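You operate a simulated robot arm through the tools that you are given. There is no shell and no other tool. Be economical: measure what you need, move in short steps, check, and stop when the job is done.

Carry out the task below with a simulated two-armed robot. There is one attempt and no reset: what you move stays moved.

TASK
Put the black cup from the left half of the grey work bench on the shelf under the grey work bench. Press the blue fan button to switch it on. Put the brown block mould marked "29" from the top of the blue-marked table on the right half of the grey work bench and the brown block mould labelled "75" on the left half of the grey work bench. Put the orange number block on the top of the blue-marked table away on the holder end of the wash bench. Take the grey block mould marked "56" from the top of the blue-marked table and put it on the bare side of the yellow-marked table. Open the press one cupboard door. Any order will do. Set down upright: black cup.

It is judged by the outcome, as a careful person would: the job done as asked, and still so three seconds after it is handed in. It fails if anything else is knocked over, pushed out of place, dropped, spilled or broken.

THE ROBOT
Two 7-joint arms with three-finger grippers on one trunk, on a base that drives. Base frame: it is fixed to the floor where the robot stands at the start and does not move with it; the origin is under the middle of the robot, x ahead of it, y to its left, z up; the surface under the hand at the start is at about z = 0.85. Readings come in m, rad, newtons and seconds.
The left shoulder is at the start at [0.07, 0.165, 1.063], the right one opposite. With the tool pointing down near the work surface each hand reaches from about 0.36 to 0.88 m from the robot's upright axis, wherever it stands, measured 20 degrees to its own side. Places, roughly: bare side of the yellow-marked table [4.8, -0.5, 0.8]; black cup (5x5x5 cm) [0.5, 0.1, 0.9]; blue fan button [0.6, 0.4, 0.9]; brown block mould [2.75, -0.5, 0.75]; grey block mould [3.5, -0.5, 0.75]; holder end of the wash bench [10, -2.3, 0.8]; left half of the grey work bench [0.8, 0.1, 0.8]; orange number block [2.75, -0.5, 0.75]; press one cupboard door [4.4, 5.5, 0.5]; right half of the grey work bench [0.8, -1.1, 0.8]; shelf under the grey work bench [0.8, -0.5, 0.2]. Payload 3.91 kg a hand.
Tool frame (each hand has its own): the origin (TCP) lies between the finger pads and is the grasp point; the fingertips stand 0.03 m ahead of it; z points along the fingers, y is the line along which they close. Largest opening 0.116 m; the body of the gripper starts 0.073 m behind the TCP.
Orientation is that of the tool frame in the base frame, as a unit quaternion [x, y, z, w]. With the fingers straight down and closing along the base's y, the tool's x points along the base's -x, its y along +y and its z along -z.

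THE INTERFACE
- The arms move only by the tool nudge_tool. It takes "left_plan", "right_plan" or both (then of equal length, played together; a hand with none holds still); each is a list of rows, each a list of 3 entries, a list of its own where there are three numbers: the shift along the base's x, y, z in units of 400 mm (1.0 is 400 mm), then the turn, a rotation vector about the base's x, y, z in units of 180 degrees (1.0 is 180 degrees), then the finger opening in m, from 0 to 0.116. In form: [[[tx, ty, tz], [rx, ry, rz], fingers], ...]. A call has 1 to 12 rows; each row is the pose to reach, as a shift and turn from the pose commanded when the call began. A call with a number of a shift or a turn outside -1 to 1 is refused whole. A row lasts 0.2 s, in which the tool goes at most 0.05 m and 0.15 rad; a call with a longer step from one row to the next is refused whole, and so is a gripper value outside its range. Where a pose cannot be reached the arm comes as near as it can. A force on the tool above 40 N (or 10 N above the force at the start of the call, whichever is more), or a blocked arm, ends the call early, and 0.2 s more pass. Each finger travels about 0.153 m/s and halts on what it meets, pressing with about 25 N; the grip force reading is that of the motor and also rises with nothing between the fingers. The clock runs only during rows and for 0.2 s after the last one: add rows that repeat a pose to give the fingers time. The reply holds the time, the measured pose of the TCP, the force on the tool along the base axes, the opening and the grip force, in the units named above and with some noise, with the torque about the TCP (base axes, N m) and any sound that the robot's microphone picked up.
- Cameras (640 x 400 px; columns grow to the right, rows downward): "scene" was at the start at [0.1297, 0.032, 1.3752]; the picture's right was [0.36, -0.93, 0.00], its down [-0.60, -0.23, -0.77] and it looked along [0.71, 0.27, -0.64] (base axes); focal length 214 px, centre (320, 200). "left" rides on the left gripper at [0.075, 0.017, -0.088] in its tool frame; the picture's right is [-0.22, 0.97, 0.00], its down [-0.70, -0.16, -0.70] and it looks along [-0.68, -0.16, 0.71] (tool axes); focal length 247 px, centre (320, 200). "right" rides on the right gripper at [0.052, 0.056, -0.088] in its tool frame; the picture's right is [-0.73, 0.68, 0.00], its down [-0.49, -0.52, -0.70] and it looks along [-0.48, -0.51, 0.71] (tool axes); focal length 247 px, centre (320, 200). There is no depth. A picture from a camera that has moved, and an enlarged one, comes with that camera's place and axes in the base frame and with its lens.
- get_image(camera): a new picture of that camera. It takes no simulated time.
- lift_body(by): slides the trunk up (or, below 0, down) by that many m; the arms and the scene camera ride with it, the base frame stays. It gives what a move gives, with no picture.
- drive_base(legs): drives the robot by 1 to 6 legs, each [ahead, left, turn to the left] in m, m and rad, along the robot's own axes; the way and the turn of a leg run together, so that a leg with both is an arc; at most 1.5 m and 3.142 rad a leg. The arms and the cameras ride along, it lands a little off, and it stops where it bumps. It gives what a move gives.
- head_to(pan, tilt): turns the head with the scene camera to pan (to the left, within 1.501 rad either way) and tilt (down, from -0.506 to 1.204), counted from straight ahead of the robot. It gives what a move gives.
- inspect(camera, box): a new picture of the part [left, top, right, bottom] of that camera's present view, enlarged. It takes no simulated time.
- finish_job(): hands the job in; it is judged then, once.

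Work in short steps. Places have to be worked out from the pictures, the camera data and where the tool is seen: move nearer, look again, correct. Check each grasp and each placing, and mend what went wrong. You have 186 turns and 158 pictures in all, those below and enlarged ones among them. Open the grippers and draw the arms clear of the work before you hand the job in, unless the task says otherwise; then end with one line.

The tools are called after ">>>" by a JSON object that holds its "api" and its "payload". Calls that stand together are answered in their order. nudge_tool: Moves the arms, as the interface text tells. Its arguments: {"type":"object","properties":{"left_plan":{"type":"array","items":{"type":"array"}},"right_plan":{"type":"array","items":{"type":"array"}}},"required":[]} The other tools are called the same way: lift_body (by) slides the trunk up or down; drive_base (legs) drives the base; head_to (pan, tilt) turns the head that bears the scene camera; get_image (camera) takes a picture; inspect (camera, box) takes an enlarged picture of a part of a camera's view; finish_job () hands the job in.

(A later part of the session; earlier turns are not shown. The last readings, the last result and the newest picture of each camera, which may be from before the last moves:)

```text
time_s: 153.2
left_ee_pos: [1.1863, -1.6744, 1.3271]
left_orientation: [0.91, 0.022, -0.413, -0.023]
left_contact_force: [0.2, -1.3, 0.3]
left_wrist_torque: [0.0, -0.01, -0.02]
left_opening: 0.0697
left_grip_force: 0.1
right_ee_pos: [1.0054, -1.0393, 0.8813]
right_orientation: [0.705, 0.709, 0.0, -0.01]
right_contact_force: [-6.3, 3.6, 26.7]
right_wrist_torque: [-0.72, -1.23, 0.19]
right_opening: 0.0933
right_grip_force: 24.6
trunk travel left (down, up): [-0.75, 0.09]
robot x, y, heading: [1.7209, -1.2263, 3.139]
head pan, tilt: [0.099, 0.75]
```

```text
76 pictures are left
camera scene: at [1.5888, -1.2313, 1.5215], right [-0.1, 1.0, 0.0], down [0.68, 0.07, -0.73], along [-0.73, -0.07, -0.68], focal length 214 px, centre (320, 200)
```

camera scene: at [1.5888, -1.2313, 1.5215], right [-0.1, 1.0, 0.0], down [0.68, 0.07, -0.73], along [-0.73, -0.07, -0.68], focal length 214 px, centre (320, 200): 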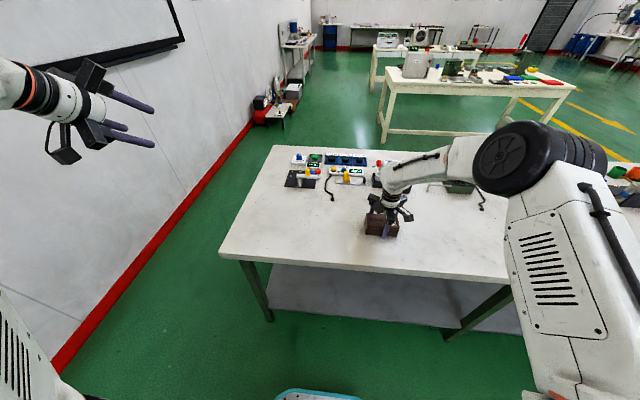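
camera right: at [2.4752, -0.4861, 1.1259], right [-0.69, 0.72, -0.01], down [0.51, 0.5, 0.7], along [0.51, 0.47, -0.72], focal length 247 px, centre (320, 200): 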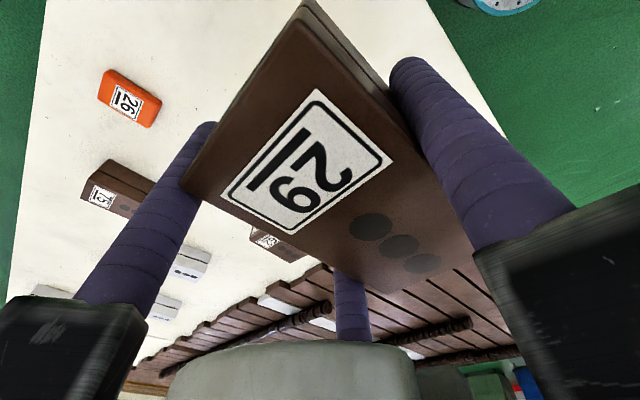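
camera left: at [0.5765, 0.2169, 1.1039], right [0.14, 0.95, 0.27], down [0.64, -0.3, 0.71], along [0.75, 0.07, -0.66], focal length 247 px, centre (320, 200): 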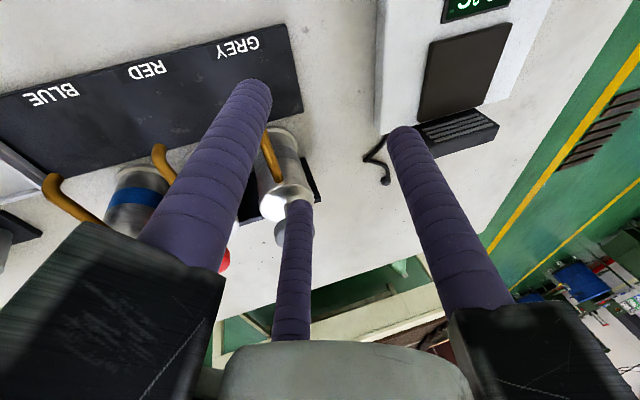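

One step was too long; I resend with smaller steps.

>>> {"api": "nudge_tool", "payload": {"right_plan": [[[0, 0, 0.006], [0, 0, 0], 0.1], [[0, 0, 0.006], [0, 0, 0], 0.116], [[0, 0, 0.006], [0, 0, 0], 0.116], [[0, 0, 0.08], [0, 0, 0], 0.116], [[0, 0, 0.18], [0, 0, 0], 0.116], [[0, 0, 0.28], [0, 0, 0], 0.116], [[0, 0, 0.38], [0, 0, 0], 0.116], [[0.1, 0, 0.43], [0, 0, 0], 0.116], [[0.2, 0, 0.48], [0, 0, 0], 0.116], [[0.3, 0, 0.5], [0, 0, 0], 0.116], [[0.4, 0, 0.5], [0, 0, 0], 0.116]]}}

>>> {"api": "get_image", "payload": {"camera": "scene"}}

```text
time_s: 155.6
left_ee_pos: [1.1872, -1.6742, 1.3253]
left_orientation: [0.91, 0.022, -0.413, -0.024]
left_contact_force: [0.7, -0.3, 0.2]
left_wrist_torque: [0.01, -0.01, 0.03]
left_opening: 0.0699
left_grip_force: 0.1
right_ee_pos: [1.1703, -1.0366, 1.0774]
right_orientation: [0.705, 0.709, 0.002, -0.007]
right_contact_force: [0.9, 0.3, 0.6]
right_wrist_torque: [-0.01, 0.02, 0.01]
right_opening: 0.116
right_grip_force: 0.0
trunk travel left (down, up): [-0.75, 0.09]
robot x, y, heading: [1.7177, -1.2265, 3.137]
head pan, tilt: [0.099, 0.75]
```

```text
75 pictures are left
camera scene: at [1.589, -1.2308, 1.5211], right [-0.1, 1.0, 0.0], down [0.68, 0.07, -0.73], along [-0.73, -0.07, -0.68], focal length 214 px, centre (320, 200)
```

scene: 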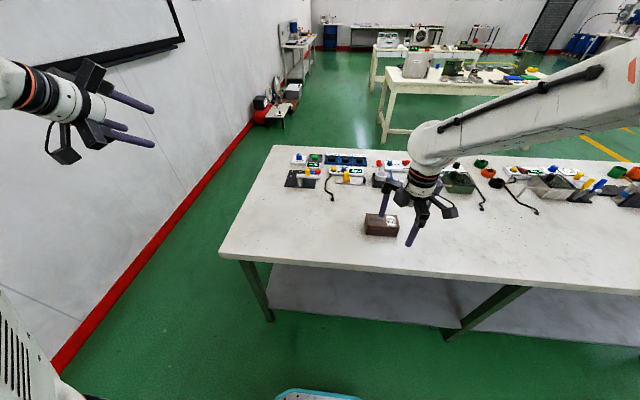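

Block 29 stands on the right half. I back away, turn around and return to the table for block 75.

>>> {"api": "drive_base", "payload": {"legs": [[-0.1, 0, 0], [0, 0, 3.14], [0, 0.9, 0], [0.25, 0, 0]]}}

>>> {"api": "get_image", "payload": {"camera": "right"}}

>>> {"api": "get_image", "payload": {"camera": "scene"}}

```text
time_s: 169.9
left_ee_pos: [2.5976, 0.1323, 1.3234]
left_orientation: [-0.023, 0.912, -0.024, 0.409]
left_contact_force: [0.0, 0.2, 0.9]
left_wrist_torque: [0.02, 0.01, 0.04]
left_opening: 0.0701
left_grip_force: 0.0
right_ee_pos: [2.6164, -0.505, 1.0757]
right_orientation: [0.709, -0.705, 0.005, 0.003]
right_contact_force: [0.0, -0.5, -0.2]
right_wrist_torque: [0.03, 0.01, 0.03]
right_opening: 0.1162
right_grip_force: 0.1
trunk travel left (down, up): [-0.75, 0.09]
robot x, y, heading: [2.0634, -0.321, 0.0]
head pan, tilt: [0.099, 0.75]
stopped in leg 4: the force on the tool passed its limit at 103 N (the readings are from after the stop); the commanded pose is now the measured one
```

```text
74 pictures are left
camera right: at [2.5617, -0.5573, 1.164], right [-0.69, 0.73, -0.01], down [0.52, 0.5, 0.7], along [0.51, 0.47, -0.72], focal length 247 px, centre (320, 200)
```

right: 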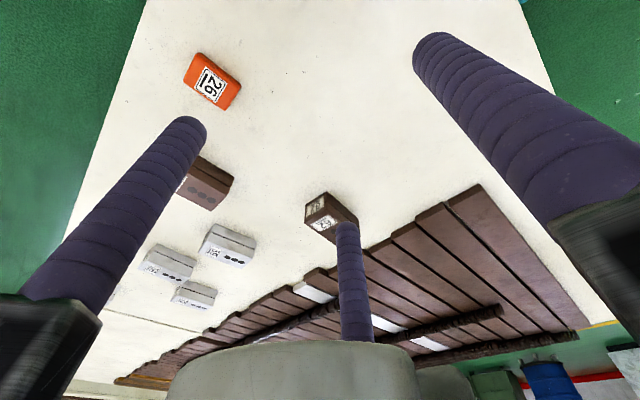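

```text
73 pictures are left
camera scene: at [2.1996, -0.3093, 1.5207], right [0.1, -0.99, 0.0], down [-0.68, -0.07, -0.73], along [0.73, 0.07, -0.68], focal length 214 px, centre (320, 200)
```

scene: 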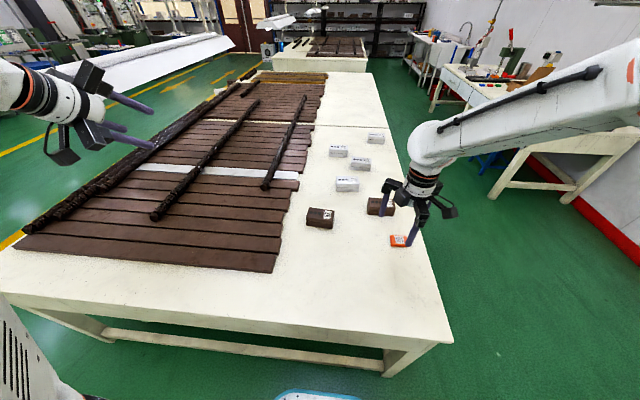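

The drive ended with a force spike. I check the left hand's surroundings.

>>> {"api": "get_image", "payload": {"camera": "left"}}

```text
72 pictures are left
camera left: at [2.4817, 0.1474, 1.326], right [0.13, 0.99, 0.11], down [-0.06, -0.1, 0.99], along [0.99, -0.14, 0.04], focal length 247 px, centre (320, 200)
```

left: 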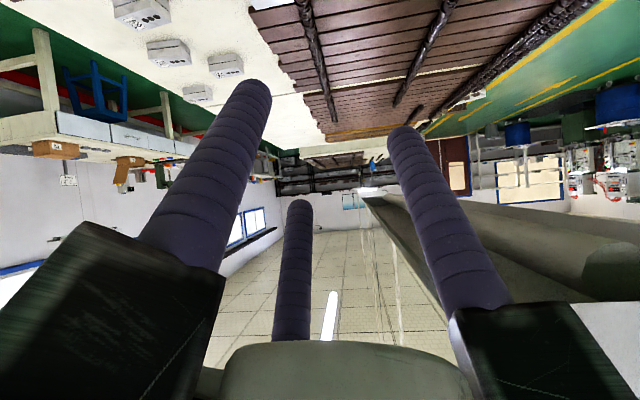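

The left hand touched the hanging lamp hood beside it. I back off slightly, lower the trunk, and also draw the left hand away from the hood.

>>> {"api": "drive_base", "payload": {"legs": [[-0.08, 0, 0]]}}

>>> {"api": "lift_body", "payload": {"by": -0.13}}

>>> {"api": "get_image", "payload": {"camera": "scene"}}

>>> {"api": "get_image", "payload": {"camera": "left"}}

```text
time_s: 171.0
left_ee_pos: [2.5181, 0.1329, 1.3229]
left_orientation: [-0.021, 0.912, -0.025, 0.408]
left_contact_force: [-1.0, -0.5, 0.4]
left_wrist_torque: [0.0, -0.01, 0.0]
left_opening: 0.0697
left_grip_force: 0.2
right_ee_pos: [2.5369, -0.5053, 1.0755]
right_orientation: [0.71, -0.704, 0.005, 0.003]
right_contact_force: [0.3, -0.1, 0.0]
right_wrist_torque: [-0.02, 0.02, -0.01]
right_opening: 0.1159
right_grip_force: 0.0
trunk travel left (down, up): [-0.75, 0.09]
robot x, y, heading: [1.983, -0.3189, 0.004]
head pan, tilt: [0.099, 0.75]
```

```text
time_s: 172.6
left_ee_pos: [2.5161, 0.1329, 1.1936]
left_orientation: [-0.022, 0.912, -0.025, 0.409]
left_contact_force: [0.0, 0.0, 0.8]
left_wrist_torque: [0.02, 0.01, 0.03]
left_opening: 0.0702
left_grip_force: 0.1
right_ee_pos: [2.5358, -0.5051, 0.9466]
right_orientation: [0.71, -0.705, 0.006, 0.002]
right_contact_force: [0.9, -0.7, 0.0]
right_wrist_torque: [0.0, 0.0, 0.01]
right_opening: 0.1161
right_grip_force: 0.1
trunk travel left (down, up): [-0.62, 0.22]
robot x, y, heading: [1.9812, -0.3169, 0.001]
head pan, tilt: [0.099, 0.75]
```

```text
71 pictures are left
camera scene: at [2.1172, -0.3085, 1.3909], right [0.1, -0.99, 0.0], down [-0.68, -0.07, -0.73], along [0.73, 0.07, -0.68], focal length 214 px, centre (320, 200)
```

scene: 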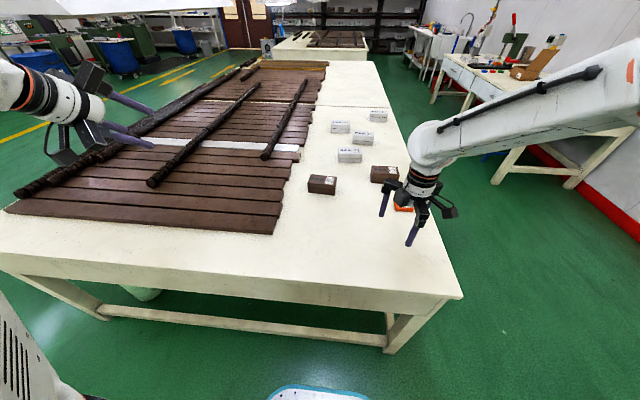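

```text
70 pictures are left
camera left: at [2.3996, 0.1481, 1.1962], right [0.13, 0.99, 0.11], down [-0.06, -0.1, 0.99], along [0.99, -0.14, 0.04], focal length 247 px, centre (320, 200)
```

left: 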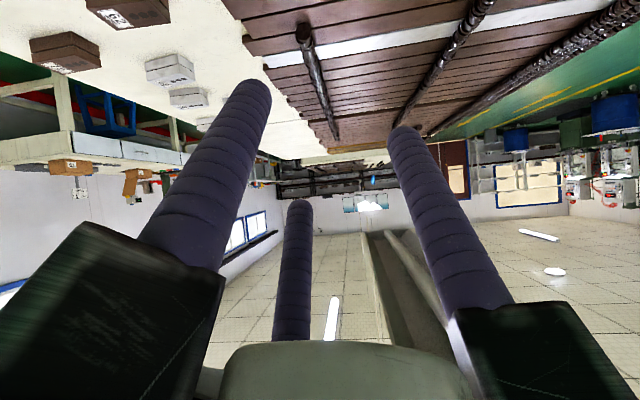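

The hood is now above the hand and clear. I inch forward to x ≈ 2.11 (table legs at 2.44) and position above block 75 at about (2.95, −0.52).

>>> {"api": "drive_base", "payload": {"legs": [[0.13, 0, 0]]}}

>>> {"api": "nudge_tool", "payload": {"right_plan": [[[0.1, 0, 0], [0, 0, 0], 0.116], [[0.2, 0, 0], [0, 0, 0], 0.116], [[0.3, -0.01, 0], [0, 0, 0], 0.116], [[0.4, -0.02, 0], [0, 0, 0], 0.116], [[0.5, -0.035, 0], [0, 0, 0], 0.116], [[0.6, -0.045, -0.02], [0, 0, 0], 0.116], [[0.7, -0.045, -0.05], [0, 0, 0], 0.116], [[0.73, -0.045, -0.08], [0, 0, 0], 0.116], [[0.73, -0.045, -0.08], [0, 0, 0], 0.116]]}}

>>> {"api": "get_image", "payload": {"camera": "right"}}

```text
time_s: 173.8
left_ee_pos: [2.6439, 0.1319, 1.1951]
left_orientation: [-0.021, 0.911, -0.025, 0.411]
left_contact_force: [0.3, 0.1, -0.3]
left_wrist_torque: [-0.01, -0.01, 0.03]
left_opening: 0.07
left_grip_force: 0.0
right_ee_pos: [2.6637, -0.5058, 0.9461]
right_orientation: [0.709, -0.705, 0.006, 0.003]
right_contact_force: [-0.1, 0.6, 0.8]
right_wrist_torque: [-0.06, -0.03, -0.02]
right_opening: 0.116
right_grip_force: 0.1
trunk travel left (down, up): [-0.62, 0.22]
robot x, y, heading: [2.1148, -0.3168, -0.006]
head pan, tilt: [0.099, 0.75]
```

```text
time_s: 175.8
left_ee_pos: [2.6448, 0.1333, 1.1938]
left_orientation: [-0.021, 0.912, -0.026, 0.41]
left_contact_force: [0.8, 0.7, -0.2]
left_wrist_torque: [-0.03, 0.0, -0.01]
left_opening: 0.0696
left_grip_force: 0.1
right_ee_pos: [2.9432, -0.5276, 0.9145]
right_orientation: [0.71, -0.705, 0.008, 0.002]
right_contact_force: [0.5, 0.0, -0.4]
right_wrist_torque: [-0.02, -0.01, -0.01]
right_opening: 0.1161
right_grip_force: 0.1
right hand out of reach, approached as far as the arm can: row 8, 9
trunk travel left (down, up): [-0.62, 0.22]
robot x, y, heading: [2.1159, -0.3219, -0.006]
head pan, tilt: [0.099, 0.75]
```

```text
69 pictures are left
camera right: at [2.8882, -0.5785, 1.0022], right [-0.69, 0.73, -0.01], down [0.52, 0.5, 0.7], along [0.51, 0.47, -0.72], focal length 247 px, centre (320, 200)
```

right: 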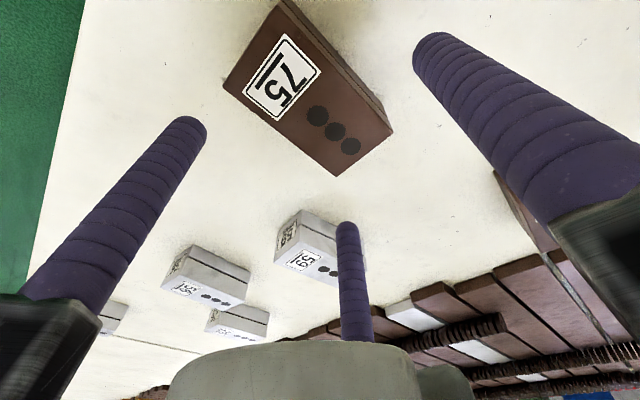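

The arm is 2 cm short. I advance the base by another 3 cm carefully.

>>> {"api": "drive_base", "payload": {"legs": [[0.03, 0, 0]]}}

>>> {"api": "get_image", "payload": {"camera": "right"}}

```text
time_s: 176.9
left_ee_pos: [2.6752, 0.1309, 1.1929]
left_orientation: [-0.021, 0.912, -0.025, 0.409]
left_contact_force: [0.4, 0.1, -0.7]
left_wrist_torque: [0.0, 0.03, -0.02]
left_opening: 0.07
left_grip_force: 0.0
right_ee_pos: [2.972, -0.5268, 0.9107]
right_orientation: [0.709, -0.705, 0.005, 0.004]
right_contact_force: [-0.2, 0.8, 0.6]
right_wrist_torque: [0.0, 0.0, 0.02]
right_opening: 0.116
right_grip_force: 0.1
trunk travel left (down, up): [-0.62, 0.22]
robot x, y, heading: [2.1402, -0.3209, -0.007]
head pan, tilt: [0.099, 0.75]
stopped in leg 1: the robot was blocked; the commanded pose is now the measured one
```

```text
68 pictures are left
camera right: at [2.9176, -0.5796, 0.9991], right [-0.68, 0.73, -0.01], down [0.52, 0.5, 0.69], along [0.51, 0.47, -0.72], focal length 247 px, centre (320, 200)
```

right: 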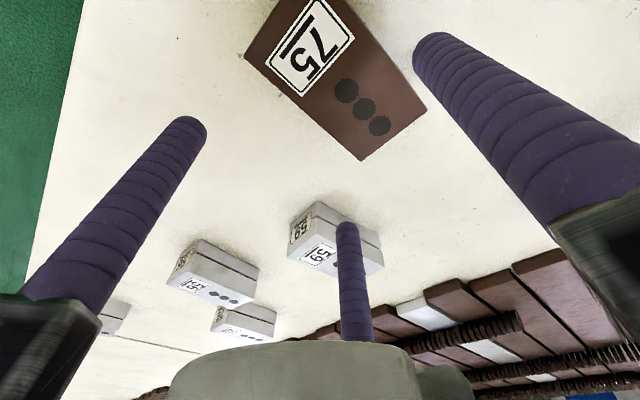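

The base just met the table's edge and stopped; the hand is now far enough. Block 75's centre is at (2.949, −0.539); I adjust, descend, and close.

>>> {"api": "nudge_tool", "payload": {"right_plan": [[[-0.0225, -0.0325, -0.05], [0, 0, 0], 0.116], [[-0.0225, -0.0325, -0.13], [0, 0, 0], 0.116], [[-0.0225, -0.0325, -0.21], [0, 0, 0], 0.116], [[-0.0225, -0.0325, -0.265], [0, 0, 0], 0.116], [[-0.0225, -0.0325, -0.265], [0, 0, 0], 0.1], [[-0.0225, -0.0325, -0.265], [0, 0, 0], 0.08], [[-0.0225, -0.0325, -0.265], [0, 0, 0], 0.06], [[-0.0225, -0.0325, -0.265], [0, 0, 0], 0.06], [[-0.0225, -0.0325, -0.265], [0, 0, 0], 0.06]]}}

>>> {"api": "get_image", "payload": {"camera": "right"}}

```text
time_s: 178.9
left_ee_pos: [2.6723, 0.1313, 1.1939]
left_orientation: [-0.021, 0.912, -0.025, 0.409]
left_contact_force: [-0.7, 0.0, -0.4]
left_wrist_torque: [-0.01, -0.01, -0.04]
left_opening: 0.0699
left_grip_force: 0.1
right_ee_pos: [2.9605, -0.5413, 0.8067]
right_orientation: [0.709, -0.705, 0.006, 0.003]
right_contact_force: [0.1, -1.2, -0.4]
right_wrist_torque: [-0.17, 0.0, 0.0]
right_opening: 0.0929
right_grip_force: 24.8
trunk travel left (down, up): [-0.62, 0.22]
robot x, y, heading: [2.1403, -0.3177, 0.001]
head pan, tilt: [0.099, 0.75]
```

```text
67 pictures are left
camera right: at [2.9052, -0.5919, 0.8947], right [-0.68, 0.73, -0.01], down [0.52, 0.5, 0.7], along [0.51, 0.47, -0.72], focal length 247 px, centre (320, 200)
```

right: 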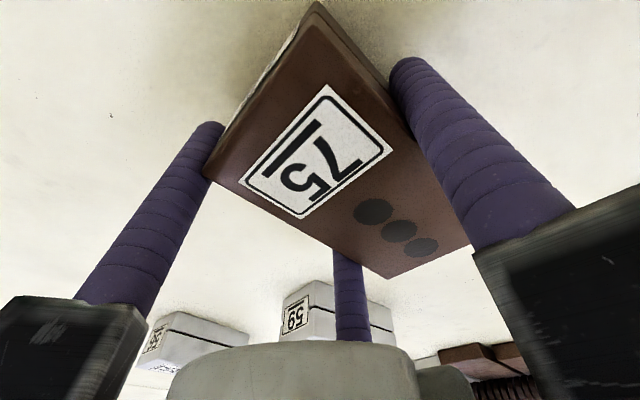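

Gripped (93 mm). I lift it straight up and draw it back.

>>> {"api": "nudge_tool", "payload": {"right_plan": [[[0, 0, 0.06], [0, 0, 0], 0.06], [[0, 0, 0.16], [0, 0, 0], 0.06], [[0, 0, 0.27], [0, 0, 0], 0.06], [[0, 0, 0.38], [0, 0, 0], 0.06], [[0, 0, 0.48], [0, 0, 0], 0.06], [[-0.1, 0, 0.53], [0, 0, 0], 0.06], [[-0.2, 0, 0.58], [0, 0, 0], 0.06], [[-0.3, 0, 0.6], [0, 0, 0], 0.06], [[-0.4, 0, 0.6], [0, 0, 0], 0.06], [[-0.5, 0, 0.6], [0, 0, 0], 0.06], [[-0.6, 0, 0.6], [0, 0, 0], 0.06], [[-0.7, 0, 0.6], [0, 0, 0], 0.06]]}}

>>> {"api": "drive_base", "payload": {"legs": [[-0.33, 0, 0], [0, 0, -3.14], [0, -0.4, 0]]}}

>>> {"api": "get_image", "payload": {"camera": "scene"}}

```text
time_s: 181.5
left_ee_pos: [2.6706, 0.1313, 1.1959]
left_orientation: [-0.021, 0.911, -0.026, 0.41]
left_contact_force: [0.2, 0.8, -0.2]
left_wrist_torque: [0.02, 0.01, 0.02]
left_opening: 0.0697
left_grip_force: 0.1
right_ee_pos: [2.6796, -0.5411, 1.048]
right_orientation: [0.709, -0.705, 0.007, 0.002]
right_contact_force: [-0.1, -0.6, -6.6]
right_wrist_torque: [-0.12, -0.1, 0.03]
right_opening: 0.0931
right_grip_force: 25.2
trunk travel left (down, up): [-0.62, 0.22]
robot x, y, heading: [2.1397, -0.3156, 0.0]
head pan, tilt: [0.099, 0.75]
```

```text
time_s: 193.1
left_ee_pos: [1.2731, -0.3855, 1.1937]
left_orientation: [0.911, 0.023, -0.411, -0.025]
left_contact_force: [-0.3, 0.8, -0.5]
left_wrist_torque: [0.0, 0.0, 0.02]
left_opening: 0.07
left_grip_force: 0.1
right_ee_pos: [1.2606, 0.2897, 1.0483]
right_orientation: [0.705, 0.71, 0.002, -0.007]
right_contact_force: [-0.7, 0.1, -7.8]
right_wrist_torque: [0.12, 0.11, -0.02]
right_opening: 0.0929
right_grip_force: 25.0
trunk travel left (down, up): [-0.62, 0.22]
robot x, y, heading: [1.8021, 0.0678, -3.134]
head pan, tilt: [0.099, 0.75]
```

```text
66 pictures are left
camera scene: at [1.6705, 0.0617, 1.3908], right [-0.1, 0.99, 0.0], down [0.68, 0.07, -0.73], along [-0.73, -0.08, -0.68], focal length 214 px, centre (320, 200)
```

scene: 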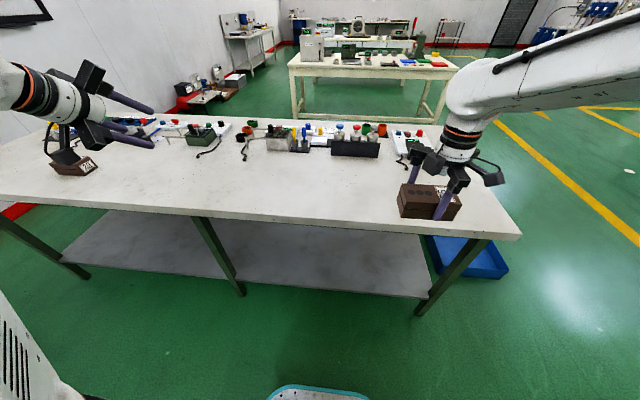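

Block 75 held; the left half's far strip is bare. I move in and bring it to about (1.01, 0.20), hovering.

>>> {"api": "drive_base", "payload": {"legs": [[0.08, 0, 0]]}}

>>> {"api": "nudge_tool", "payload": {"right_plan": [[[-0.08, -0.04, 0], [0, 0, 0], 0.06], [[-0.16, -0.08, -0.03], [0, 0, 0], 0.06], [[-0.24, -0.12, -0.06], [0, 0, 0], 0.06], [[-0.32, -0.16, -0.1], [0, 0, 0], 0.06], [[-0.4, -0.2, -0.15], [0, 0, 0], 0.06], [[-0.43, -0.225, -0.24], [0, 0, 0], 0.06], [[-0.43, -0.225, -0.32], [0, 0, 0], 0.06], [[-0.43, -0.225, -0.36], [0, 0, 0], 0.06], [[-0.43, -0.225, -0.36], [0, 0, 0], 0.06]]}}

>>> {"api": "get_image", "payload": {"camera": "scene"}}

```text
time_s: 194.1
left_ee_pos: [1.1952, -0.3822, 1.194]
left_orientation: [0.912, 0.023, -0.409, -0.024]
left_contact_force: [0.5, 0.2, -1.0]
left_wrist_torque: [0.0, -0.01, 0.03]
left_opening: 0.0698
left_grip_force: 0.1
right_ee_pos: [1.1833, 0.2903, 1.048]
right_orientation: [0.705, 0.71, 0.002, -0.006]
right_contact_force: [0.0, -0.3, -7.0]
right_wrist_torque: [0.11, 0.07, 0.0]
right_opening: 0.0929
right_grip_force: 24.8
trunk travel left (down, up): [-0.62, 0.22]
robot x, y, heading: [1.7262, 0.0704, -3.139]
head pan, tilt: [0.099, 0.75]
```

```text
time_s: 196.1
left_ee_pos: [1.1962, -0.3815, 1.1933]
left_orientation: [0.911, 0.021, -0.41, -0.026]
left_contact_force: [0.1, 0.0, -0.1]
left_wrist_torque: [0.0, 0.03, -0.02]
left_opening: 0.0698
left_grip_force: 0.0
right_ee_pos: [1.0144, 0.1991, 0.9042]
right_orientation: [0.704, 0.71, 0.003, -0.006]
right_contact_force: [1.1, -0.9, -6.5]
right_wrist_torque: [0.1, 0.11, 0.02]
right_opening: 0.093
right_grip_force: 25.1
trunk travel left (down, up): [-0.62, 0.22]
robot x, y, heading: [1.7282, 0.0681, -3.146]
head pan, tilt: [0.099, 0.75]
```

```text
65 pictures are left
camera scene: at [1.5937, 0.0618, 1.3908], right [-0.1, 0.99, 0.0], down [0.68, 0.07, -0.73], along [-0.73, -0.07, -0.68], focal length 214 px, centre (320, 200)
```

scene: 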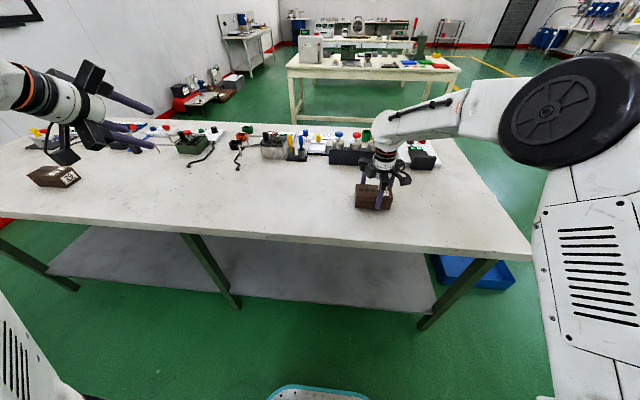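

Over a clear spot. I lower slowly; contact is expected at about z ≈ 0.89.

>>> {"api": "nudge_tool", "payload": {"right_plan": [[[0, 0, -0.012], [0, 0, 0], 0.06], [[0, 0, -0.022], [0, 0, 0], 0.06], [[0, 0, -0.03], [0, 0, 0], 0.06], [[0, 0, -0.038], [0, 0, 0], 0.06], [[0, 0, -0.038], [0, 0, 0], 0.06]]}}

```text
time_s: 197.3
left_ee_pos: [1.1968, -0.3829, 1.1933]
left_orientation: [0.911, 0.02, -0.41, -0.026]
left_contact_force: [0.0, -0.5, 0.2]
left_wrist_torque: [0.0, 0.0, 0.0]
left_opening: 0.0698
left_grip_force: 0.1
right_ee_pos: [1.013, 0.199, 0.8914]
right_orientation: [0.705, 0.71, 0.002, -0.008]
right_contact_force: [-1.4, 2.1, 8.3]
right_wrist_torque: [-0.61, -0.57, 0.06]
right_opening: 0.0929
right_grip_force: 25.3
trunk travel left (down, up): [-0.62, 0.22]
robot x, y, heading: [1.7286, 0.0703, -3.14]
head pan, tilt: [0.099, 0.75]
```

Contact (weight carried by the bench). I release and withdraw.

>>> {"api": "nudge_tool", "payload": {"right_plan": [[[0, 0, 0], [0, 0, 0], 0.1], [[0, 0, 0], [0, 0, 0], 0.116], [[0, 0, 0], [0, 0, 0], 0.116], [[0, 0, 0.08], [0, 0, 0], 0.116], [[0, 0, 0.18], [0, 0, 0], 0.116], [[0, 0, 0.28], [0, 0, 0], 0.116], [[0, 0, 0.38], [0, 0, 0], 0.116], [[0.1, 0, 0.42], [0, 0, 0], 0.116], [[0.2, 0, 0.46], [0, 0, 0], 0.116], [[0.3, 0, 0.46], [0, 0, 0], 0.116], [[0.4, 0, 0.46], [0, 0, 0], 0.116]]}}

>>> {"api": "drive_base", "payload": {"legs": [[-0.08, 0, 0], [0, 0, 3.14]]}}

>>> {"api": "get_image", "payload": {"camera": "scene"}}

```text
time_s: 199.7
left_ee_pos: [1.1994, -0.3827, 1.1952]
left_orientation: [0.911, 0.022, -0.411, -0.025]
left_contact_force: [0.4, 0.0, -0.1]
left_wrist_torque: [0.05, 0.03, 0.02]
left_opening: 0.0698
left_grip_force: 0.1
right_ee_pos: [1.175, 0.2015, 1.072]
right_orientation: [0.704, 0.71, 0.002, -0.007]
right_contact_force: [0.2, 0.8, -0.4]
right_wrist_torque: [-0.02, 0.08, 0.0]
right_opening: 0.1158
right_grip_force: 0.0
trunk travel left (down, up): [-0.62, 0.22]
robot x, y, heading: [1.7297, 0.0644, -3.14]
head pan, tilt: [0.099, 0.75]
```

```text
time_s: 208.3
left_ee_pos: [2.3211, 0.5398, 1.1934]
left_orientation: [-0.039, 0.911, -0.017, 0.41]
left_contact_force: [0.4, -1.4, -0.2]
left_wrist_torque: [0.01, 0.03, -0.01]
left_opening: 0.0699
left_grip_force: 0.0
right_ee_pos: [2.3651, -0.044, 1.0714]
right_orientation: [0.723, -0.691, 0.006, 0.002]
right_contact_force: [0.5, 0.3, 0.7]
right_wrist_torque: [0.0, 0.01, 0.0]
right_opening: 0.1159
right_grip_force: 0.2
trunk travel left (down, up): [-0.62, 0.22]
robot x, y, heading: [1.8075, 0.0687, 0.036]
head pan, tilt: [0.099, 0.75]
```

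```text
64 pictures are left
camera scene: at [1.9389, 0.0838, 1.3908], right [0.14, -0.99, 0.0], down [-0.68, -0.09, -0.73], along [0.72, 0.1, -0.68], focal length 214 px, centre (320, 200)
```

scene: 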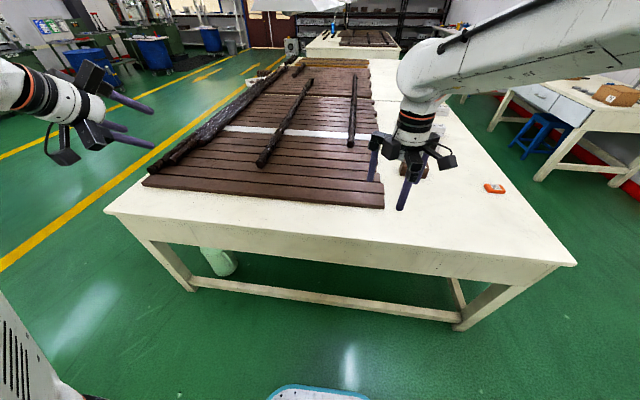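

Both brown moulds delivered. Next the grey 56: I drive round to the right side of the blue-marked table and turn to face it.

>>> {"api": "drive_base", "payload": {"legs": [[0, -1.37, -0.036], [1.3, 0, 0], [0, 0, 1.57]]}}

>>> {"api": "nudge_tool", "payload": {"right_plan": [[[0, 0, 0], [0, 0, -0.045], 0.116], [[0, 0, 0], [0, 0, -0.09], 0.116], [[0, 0, 0], [0, 0, -0.135], 0.116], [[0, 0, 0], [0, 0, -0.18], 0.116], [[0, 0, 0], [0, 0, -0.225], 0.116], [[0, 0, 0], [0, 0, -0.27], 0.116], [[0, 0, 0], [0, 0, -0.315], 0.116], [[0, 0, 0], [0, 0, -0.36], 0.116], [[0, 0, 0], [0, 0, -0.405], 0.116], [[0, 0, 0], [0, 0, -0.45], 0.116], [[0, 0, 0], [0, 0, -0.495], 0.116], [[0, 0, 0], [0, 0, -0.5], 0.116]]}}

>>> {"api": "get_image", "payload": {"camera": "right"}}

>>> {"api": "get_image", "payload": {"camera": "scene"}}

```text
time_s: 224.9
left_ee_pos: [2.6897, -0.696, 1.1934]
left_orientation: [0.667, -0.622, -0.276, -0.305]
left_contact_force: [-0.6, 0.2, 0.2]
left_wrist_torque: [0.0, 0.0, 0.02]
left_opening: 0.0702
left_grip_force: 0.0
right_ee_pos: [3.2737, -0.6613, 1.0707]
right_orientation: [1.0, 0.015, 0.006, -0.003]
right_contact_force: [-0.8, 0.2, -0.1]
right_wrist_torque: [0.02, -0.03, 0.02]
right_opening: 0.116
right_grip_force: 0.1
trunk travel left (down, up): [-0.62, 0.22]
robot x, y, heading: [3.1523, -1.2199, 1.595]
head pan, tilt: [0.099, 0.75]
```

```text
time_s: 227.5
left_ee_pos: [2.6893, -0.6962, 1.1932]
left_orientation: [0.667, -0.622, -0.275, -0.305]
left_contact_force: [0.7, -0.2, 0.1]
left_wrist_torque: [-0.01, 0.0, -0.01]
left_opening: 0.07
left_grip_force: 0.1
right_ee_pos: [3.273, -0.6614, 1.0708]
right_orientation: [0.716, -0.698, 0.007, 0.002]
right_contact_force: [0.4, 0.2, 0.1]
right_wrist_torque: [0.02, -0.02, 0.0]
right_opening: 0.1158
right_grip_force: 0.1
trunk travel left (down, up): [-0.62, 0.22]
robot x, y, heading: [3.1506, -1.2159, 1.593]
head pan, tilt: [0.099, 0.75]
```

```text
63 pictures are left
camera right: at [3.2185, -0.7135, 1.1588], right [-0.7, 0.71, -0.01], down [0.51, 0.51, 0.7], along [0.5, 0.48, -0.72], focal length 247 px, centre (320, 200)
```

right: 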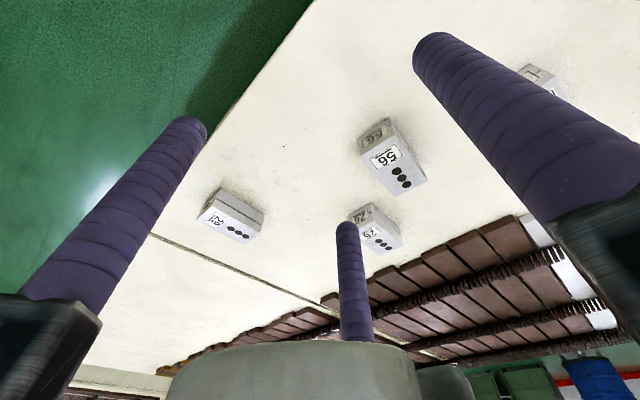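

```text
62 pictures are left
camera scene: at [3.1397, -1.0841, 1.3908], right [0.99, 0.12, 0.0], down [0.08, -0.68, -0.73], along [-0.09, 0.73, -0.68], focal length 214 px, centre (320, 200)
```

scene: 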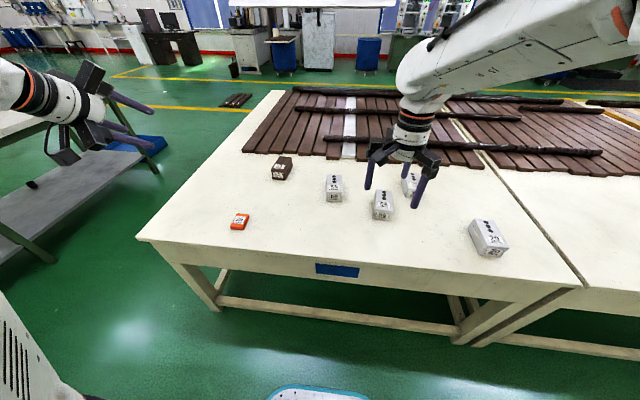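

The 56 block is at about (3.31, −0.44). I move above it.

>>> {"api": "nudge_tool", "payload": {"right_plan": [[[0.02, 0.09, -0.02], [0, 0, 0], 0.116], [[0.04, 0.18, -0.05], [0, 0, 0], 0.116], [[0.06, 0.27, -0.1], [0, 0, 0], 0.116], [[0.08, 0.36, -0.16], [0, 0, 0], 0.116], [[0.1, 0.45, -0.22], [0, 0, 0], 0.116], [[0.12, 0.53, -0.29], [0, 0, 0], 0.116], [[0.12, 0.54, -0.37], [0, 0, 0], 0.116], [[0.12, 0.54, -0.39], [0, 0, 0], 0.116], [[0.12, 0.54, -0.39], [0, 0, 0], 0.116]]}}

>>> {"api": "get_image", "payload": {"camera": "right"}}

```text
time_s: 229.5
left_ee_pos: [2.6894, -0.697, 1.194]
left_orientation: [0.667, -0.622, -0.275, -0.304]
left_contact_force: [0.7, -0.7, 0.1]
left_wrist_torque: [-0.02, 0.01, 0.0]
left_opening: 0.0698
left_grip_force: 0.1
right_ee_pos: [3.3223, -0.447, 0.9118]
right_orientation: [0.717, -0.697, 0.007, 0.003]
right_contact_force: [0.6, -0.2, 0.2]
right_wrist_torque: [0.0, -0.04, -0.01]
right_opening: 0.1161
right_grip_force: 0.1
trunk travel left (down, up): [-0.62, 0.22]
robot x, y, heading: [3.1539, -1.2193, 1.594]
head pan, tilt: [0.099, 0.75]
```

```text
61 pictures are left
camera right: at [3.2679, -0.4987, 1.0001], right [-0.7, 0.71, -0.01], down [0.5, 0.51, 0.7], along [0.5, 0.48, -0.72], focal length 247 px, centre (320, 200)
```

right: 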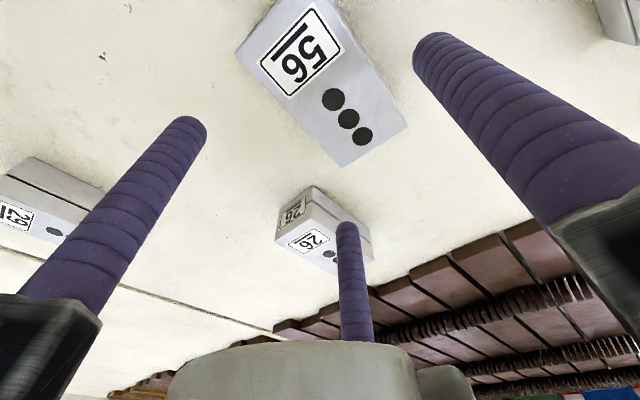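

The label reads 56. I shift 14 mm, descend and close.

>>> {"api": "nudge_tool", "payload": {"right_plan": [[[0.008, -0.035, -0.05], [0, 0, 0], 0.116], [[0.008, -0.035, -0.13], [0, 0, 0], 0.116], [[0.008, -0.035, -0.21], [0, 0, 0], 0.116], [[0.008, -0.035, -0.268], [0, 0, 0], 0.116], [[0.008, -0.035, -0.268], [0, 0, 0], 0.1], [[0.008, -0.035, -0.268], [0, 0, 0], 0.08], [[0.008, -0.035, -0.268], [0, 0, 0], 0.06], [[0.008, -0.035, -0.268], [0, 0, 0], 0.06], [[0.008, -0.035, -0.268], [0, 0, 0], 0.06]]}}

>>> {"api": "get_image", "payload": {"camera": "right"}}

```text
time_s: 231.5
left_ee_pos: [2.6897, -0.6953, 1.1938]
left_orientation: [0.667, -0.622, -0.276, -0.304]
left_contact_force: [0.0, -0.1, 0.0]
left_wrist_torque: [-0.02, -0.02, 0.03]
left_opening: 0.0698
left_grip_force: 0.0
right_ee_pos: [3.3255, -0.4611, 0.803]
right_orientation: [0.717, -0.697, 0.007, 0.004]
right_contact_force: [0.6, -0.6, -0.2]
right_wrist_torque: [-0.1, -0.09, 0.02]
right_opening: 0.0929
right_grip_force: 24.6
trunk travel left (down, up): [-0.62, 0.22]
robot x, y, heading: [3.1482, -1.2209, 1.596]
head pan, tilt: [0.099, 0.75]
```

```text
60 pictures are left
camera right: at [3.2716, -0.5141, 0.8917], right [-0.7, 0.71, -0.01], down [0.51, 0.51, 0.7], along [0.5, 0.48, -0.72], focal length 247 px, centre (320, 200)
```

right: 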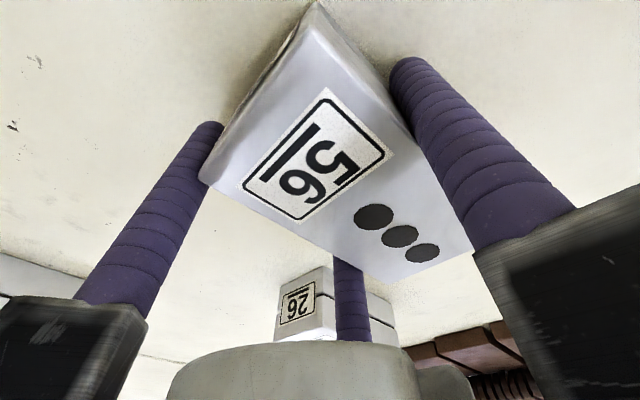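

Gripped 56. I lift, draw back, and shift right along to the yellow-marked table, then look.

>>> {"api": "nudge_tool", "payload": {"right_plan": [[[0, 0, 0.06], [0, 0, 0], 0.06], [[0, 0, 0.16], [0, 0, 0], 0.06], [[0, 0, 0.27], [0, 0, 0], 0.06], [[0, 0, 0.38], [0, 0, 0], 0.06], [[0, 0, 0.48], [0, 0, 0], 0.06], [[0, -0.1, 0.53], [0, 0, 0], 0.06], [[0, -0.2, 0.58], [0, 0, 0], 0.06], [[0, -0.3, 0.6], [0, 0, 0], 0.06], [[0, -0.4, 0.6], [0, 0, 0], 0.06], [[0, -0.5, 0.6], [0, 0, 0], 0.06]]}}

>>> {"api": "drive_base", "payload": {"legs": [[0, -0.8, -0.02]]}}

>>> {"api": "get_image", "payload": {"camera": "scene"}}

```text
time_s: 233.7
left_ee_pos: [2.6889, -0.6988, 1.1956]
left_orientation: [0.666, -0.622, -0.276, -0.305]
left_contact_force: [1.0, -1.2, 0.1]
left_wrist_torque: [0.0, 0.02, 0.01]
left_opening: 0.0699
left_grip_force: 0.0
right_ee_pos: [3.3266, -0.6597, 1.0486]
right_orientation: [0.717, -0.697, 0.006, 0.001]
right_contact_force: [-1.1, -0.4, -6.7]
right_wrist_torque: [-0.08, -0.08, -0.01]
right_opening: 0.093
right_grip_force: 25.4
trunk travel left (down, up): [-0.62, 0.22]
robot x, y, heading: [3.1537, -1.2184, 1.591]
head pan, tilt: [0.099, 0.75]
```

```text
time_s: 237.9
left_ee_pos: [3.4887, -0.6773, 1.1932]
left_orientation: [0.658, -0.631, -0.271, -0.308]
left_contact_force: [-0.5, 0.7, -0.1]
left_wrist_torque: [0.03, -0.04, -0.01]
left_opening: 0.0698
left_grip_force: 0.1
right_ee_pos: [4.1276, -0.658, 1.0467]
right_orientation: [-0.707, 0.707, -0.007, -0.004]
right_contact_force: [-0.1, 0.0, -8.0]
right_wrist_torque: [-0.07, -0.12, 0.01]
right_opening: 0.0932
right_grip_force: 24.6
trunk travel left (down, up): [-0.62, 0.22]
robot x, y, heading: [3.9347, -1.2076, 1.564]
head pan, tilt: [0.099, 0.75]
```

```text
59 pictures are left
camera scene: at [3.9295, -1.0769, 1.3908], right [1.0, 0.09, 0.0], down [0.06, -0.68, -0.73], along [-0.07, 0.73, -0.68], focal length 214 px, centre (320, 200)
```

scene: 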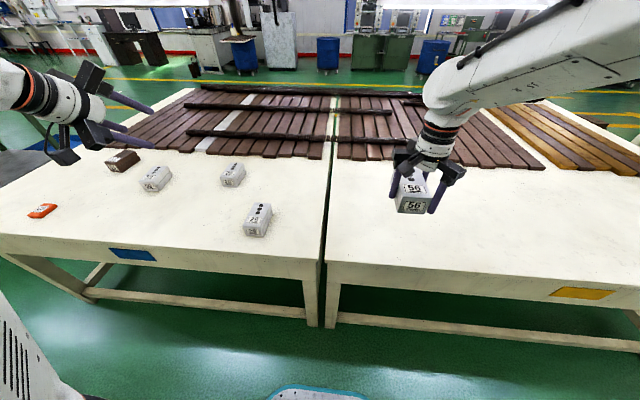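

The yellow-marked table adjoins; its near strip is bare. I shift 0.55 m further and extend over the bare side.

>>> {"api": "drive_base", "payload": {"legs": [[0, -0.55, 0]]}}

>>> {"api": "nudge_tool", "payload": {"right_plan": [[[0, 0.1, -0.05], [0, 0, 0], 0.06], [[0, 0.2, -0.1], [0, 0, 0], 0.06], [[0, 0.3, -0.16], [0, 0, 0], 0.06], [[0, 0.38, -0.24], [0, 0, 0], 0.06], [[0, 0.44, -0.33], [0, 0, 0], 0.06], [[0, 0.45, -0.43], [0, 0, 0], 0.06], [[0, 0.45, -0.52], [0, 0, 0], 0.06], [[0, 0.45, -0.57], [0, 0, 0], 0.06], [[0, 0.45, -0.57], [0, 0, 0], 0.06]]}}

>>> {"api": "get_image", "payload": {"camera": "scene"}}

```text
time_s: 241.0
left_ee_pos: [4.0116, -0.6808, 1.194]
left_orientation: [0.66, -0.629, -0.272, -0.307]
left_contact_force: [0.2, -1.0, 0.1]
left_wrist_torque: [-0.02, 0.01, -0.01]
left_opening: 0.07
left_grip_force: 0.0
right_ee_pos: [4.6515, -0.6581, 1.047]
right_orientation: [0.71, -0.704, 0.006, 0.003]
right_contact_force: [0.0, 0.5, -6.9]
right_wrist_torque: [-0.09, -0.07, -0.02]
right_opening: 0.093
right_grip_force: 25.3
trunk travel left (down, up): [-0.62, 0.22]
robot x, y, heading: [4.4635, -1.213, 1.57]
head pan, tilt: [0.099, 0.75]
```

```text
time_s: 243.0
left_ee_pos: [4.0121, -0.6809, 1.193]
left_orientation: [0.66, -0.629, -0.271, -0.307]
left_contact_force: [-0.6, 0.6, -0.5]
left_wrist_torque: [0.04, -0.02, -0.02]
left_opening: 0.0698
left_grip_force: 0.1
right_ee_pos: [4.6497, -0.4782, 0.8182]
right_orientation: [0.71, -0.705, 0.006, 0.003]
right_contact_force: [-0.2, -0.5, -6.9]
right_wrist_torque: [-0.09, -0.1, 0.02]
right_opening: 0.093
right_grip_force: 25.2
trunk travel left (down, up): [-0.62, 0.22]
robot x, y, heading: [4.4648, -1.2146, 1.573]
head pan, tilt: [0.099, 0.75]
```

```text
58 pictures are left
camera scene: at [4.455, -1.0784, 1.3908], right [0.99, 0.1, 0.0], down [0.07, -0.68, -0.73], along [-0.07, 0.73, -0.68], focal length 214 px, centre (320, 200)
```

scene: 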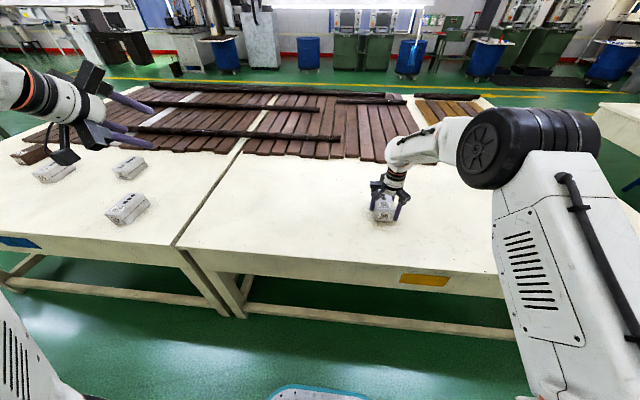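

Well over the bare side. I lower until contact.

>>> {"api": "nudge_tool", "payload": {"right_plan": [[[0, 0, -0.015], [0, 0, 0], 0.06], [[0, 0, -0.025], [0, 0, 0], 0.06], [[0, 0, -0.035], [0, 0, 0], 0.06], [[0, 0, -0.042], [0, 0, 0], 0.06], [[0, 0, -0.042], [0, 0, 0], 0.06]]}}

```text
time_s: 244.2
left_ee_pos: [4.012, -0.6817, 1.1934]
left_orientation: [0.66, -0.63, -0.271, -0.307]
left_contact_force: [0.3, 0.3, -0.1]
left_wrist_torque: [0.01, 0.0, -0.04]
left_opening: 0.0698
left_grip_force: 0.0
right_ee_pos: [4.6501, -0.4773, 0.803]
right_orientation: [0.709, -0.705, 0.007, 0.002]
right_contact_force: [0.7, 1.3, 3.3]
right_wrist_torque: [-0.45, 0.33, -0.02]
right_opening: 0.0929
right_grip_force: 25.1
trunk travel left (down, up): [-0.62, 0.22]
robot x, y, heading: [4.4617, -1.2125, 1.573]
head pan, tilt: [0.099, 0.75]
```

The block rests on the table. I release, lift off and look.

>>> {"api": "nudge_tool", "payload": {"right_plan": [[[0, 0, 0], [0, 0, 0], 0.1], [[0, 0, 0], [0, 0, 0], 0.116], [[0, 0, 0], [0, 0, 0], 0.116], [[0, 0, 0.08], [0, 0, 0], 0.116], [[0, 0, 0.18], [0, 0, 0], 0.116], [[0, 0, 0.28], [0, 0, 0], 0.116], [[0, 0, 0.38], [0, 0, 0], 0.116], [[0, -0.1, 0.43], [0, 0, 0], 0.116], [[0, -0.2, 0.48], [0, 0, 0], 0.116], [[0, -0.3, 0.5], [0, 0, 0], 0.116], [[0, -0.4, 0.5], [0, 0, 0], 0.116]]}}

>>> {"api": "get_image", "payload": {"camera": "scene"}}

```text
time_s: 246.6
left_ee_pos: [4.0122, -0.6842, 1.1942]
left_orientation: [0.66, -0.629, -0.274, -0.308]
left_contact_force: [-0.3, 0.0, 0.8]
left_wrist_torque: [0.0, 0.02, -0.01]
left_opening: 0.07
left_grip_force: 0.2
right_ee_pos: [4.651, -0.6437, 1.0028]
right_orientation: [0.709, -0.705, 0.006, 0.002]
right_contact_force: [0.5, -0.4, -0.2]
right_wrist_torque: [0.05, -0.01, 0.03]
right_opening: 0.1162
right_grip_force: 0.0
trunk travel left (down, up): [-0.62, 0.22]
robot x, y, heading: [4.4647, -1.2155, 1.576]
head pan, tilt: [0.099, 0.75]
```

```text
57 pictures are left
camera scene: at [4.4548, -1.0816, 1.3911], right [0.99, 0.1, 0.0], down [0.07, -0.68, -0.73], along [-0.07, 0.73, -0.68], focal length 214 px, centre (320, 200)
```

scene: 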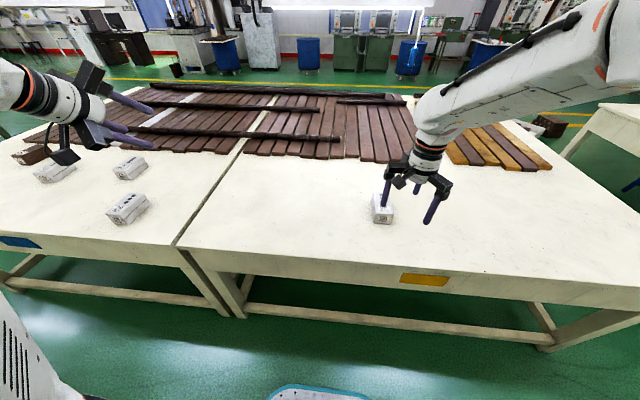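

Block 56 is in place. I go back left for the orange block.

>>> {"api": "drive_base", "payload": {"legs": [[0, 1.0, 0], [0, 0.85, 0]]}}

>>> {"api": "get_image", "payload": {"camera": "right"}}

>>> {"api": "get_image", "payload": {"camera": "scene"}}

```text
time_s: 255.9
left_ee_pos: [2.1513, -0.7051, 1.195]
left_orientation: [0.666, -0.623, -0.275, -0.305]
left_contact_force: [0.5, -1.2, 1.1]
left_wrist_torque: [0.01, 0.05, -0.01]
left_opening: 0.07
left_grip_force: 0.0
right_ee_pos: [2.7893, -0.6498, 1.0017]
right_orientation: [0.717, -0.697, 0.006, 0.003]
right_contact_force: [-0.4, -0.1, -0.8]
right_wrist_torque: [-0.01, 0.01, 0.05]
right_opening: 0.116
right_grip_force: 0.1
trunk travel left (down, up): [-0.62, 0.22]
robot x, y, heading: [2.6138, -1.225, 1.597]
head pan, tilt: [0.099, 0.75]
```

```text
56 pictures are left
camera right: at [2.7357, -0.7017, 1.0895], right [-0.7, 0.71, -0.01], down [0.51, 0.51, 0.7], along [0.5, 0.48, -0.72], focal length 247 px, centre (320, 200)
```

right: 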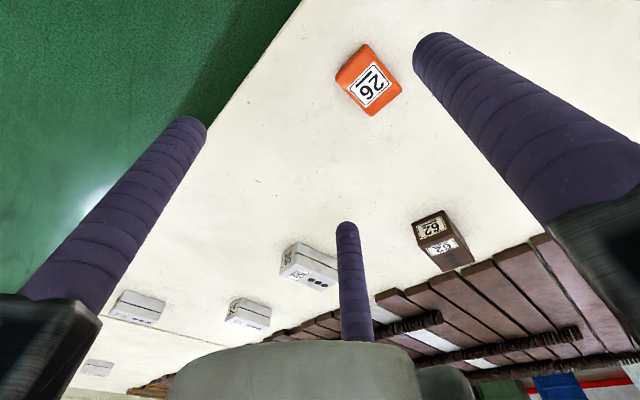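

```text
55 pictures are left
camera scene: at [2.6026, -1.0917, 1.3909], right [0.99, 0.12, 0.0], down [0.08, -0.68, -0.73], along [-0.09, 0.73, -0.68], focal length 214 px, centre (320, 200)
```

scene: 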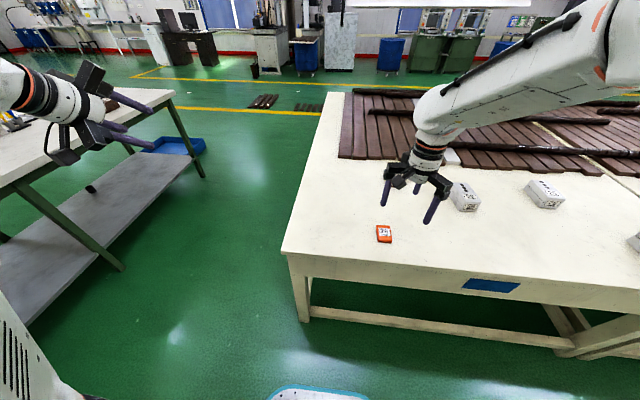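

Orange block centre is at about (2.768, −0.590), roughly 45 × 70 mm. I hover above it for a precise look.

>>> {"api": "nudge_tool", "payload": {"right_plan": [[[-0.01, 0.07, -0.05], [0, 0, 0], 0.116], [[-0.025, 0.15, -0.12], [0, 0, 0], 0.11], [[-0.025, 0.15, -0.22], [0, 0, 0], 0.1], [[-0.025, 0.15, -0.32], [0, 0, 0], 0.1], [[-0.025, 0.15, -0.38], [0, 0, 0], 0.1], [[-0.025, 0.15, -0.38], [0, 0, 0], 0.1]]}}

>>> {"api": "get_image", "payload": {"camera": "right"}}

```text
time_s: 257.3
left_ee_pos: [2.1519, -0.7044, 1.1935]
left_orientation: [0.667, -0.622, -0.275, -0.304]
left_contact_force: [0.9, 0.2, -0.8]
left_wrist_torque: [0.02, 0.03, 0.03]
left_opening: 0.07
left_grip_force: 0.1
right_ee_pos: [2.7787, -0.5904, 0.8455]
right_orientation: [0.717, -0.697, 0.006, 0.002]
right_contact_force: [0.7, -0.4, -0.6]
right_wrist_torque: [-0.03, 0.02, -0.02]
right_opening: 0.1003
right_grip_force: 0.0
trunk travel left (down, up): [-0.62, 0.22]
robot x, y, heading: [2.6144, -1.2291, 1.592]
head pan, tilt: [0.099, 0.75]
```

```text
54 pictures are left
camera right: at [2.7247, -0.6423, 0.9337], right [-0.7, 0.71, -0.01], down [0.51, 0.51, 0.7], along [0.5, 0.48, -0.72], focal length 247 px, centre (320, 200)
```

right: 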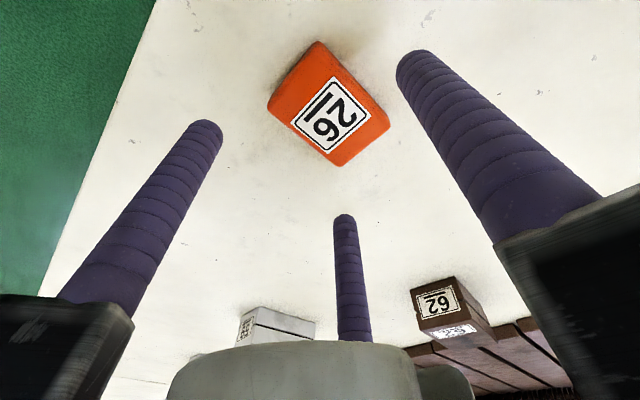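

The block centre is (2.766, −0.596). I descend to just above the table and close slowly.

>>> {"api": "nudge_tool", "payload": {"right_plan": [[[-0.007, -0.014, -0.05], [0, 0, 0], 0.1], [[-0.007, -0.014, -0.1], [0, 0, 0], 0.1], [[-0.007, -0.014, -0.116], [0, 0, 0], 0.1], [[-0.007, -0.014, -0.116], [0, 0, 0], 0.085], [[-0.007, -0.014, -0.116], [0, 0, 0], 0.07], [[-0.007, -0.014, -0.116], [0, 0, 0], 0.055], [[-0.007, -0.014, -0.116], [0, 0, 0], 0.04], [[-0.007, -0.014, -0.116], [0, 0, 0], 0.04], [[-0.007, -0.014, -0.116], [0, 0, 0], 0.04]]}}

>>> {"api": "get_image", "payload": {"camera": "right"}}

```text
time_s: 259.3
left_ee_pos: [2.1534, -0.7044, 1.194]
left_orientation: [0.667, -0.622, -0.275, -0.305]
left_contact_force: [0.0, -0.9, 0.0]
left_wrist_torque: [-0.03, 0.01, 0.0]
left_opening: 0.0701
left_grip_force: 0.1
right_ee_pos: [2.7769, -0.5946, 0.8003]
right_orientation: [0.717, -0.697, 0.006, 0.003]
right_contact_force: [0.6, -0.1, 0.0]
right_wrist_torque: [0.0, -0.02, -0.02]
right_opening: 0.064
right_grip_force: 25.2
trunk travel left (down, up): [-0.62, 0.22]
robot x, y, heading: [2.6142, -1.2254, 1.592]
head pan, tilt: [0.099, 0.75]
```

```text
53 pictures are left
camera right: at [2.7234, -0.647, 0.889], right [-0.7, 0.71, -0.01], down [0.51, 0.51, 0.7], along [0.5, 0.48, -0.72], focal length 247 px, centre (320, 200)
```

right: 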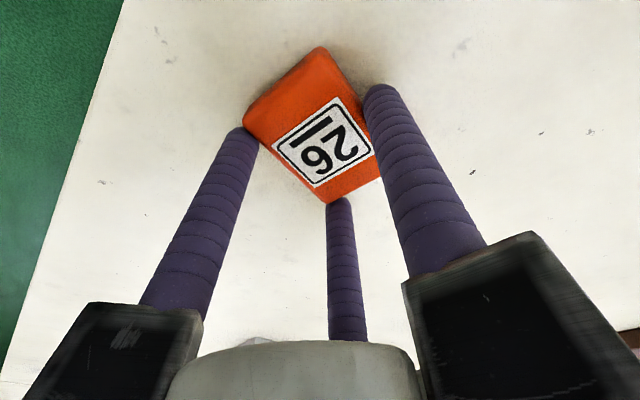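

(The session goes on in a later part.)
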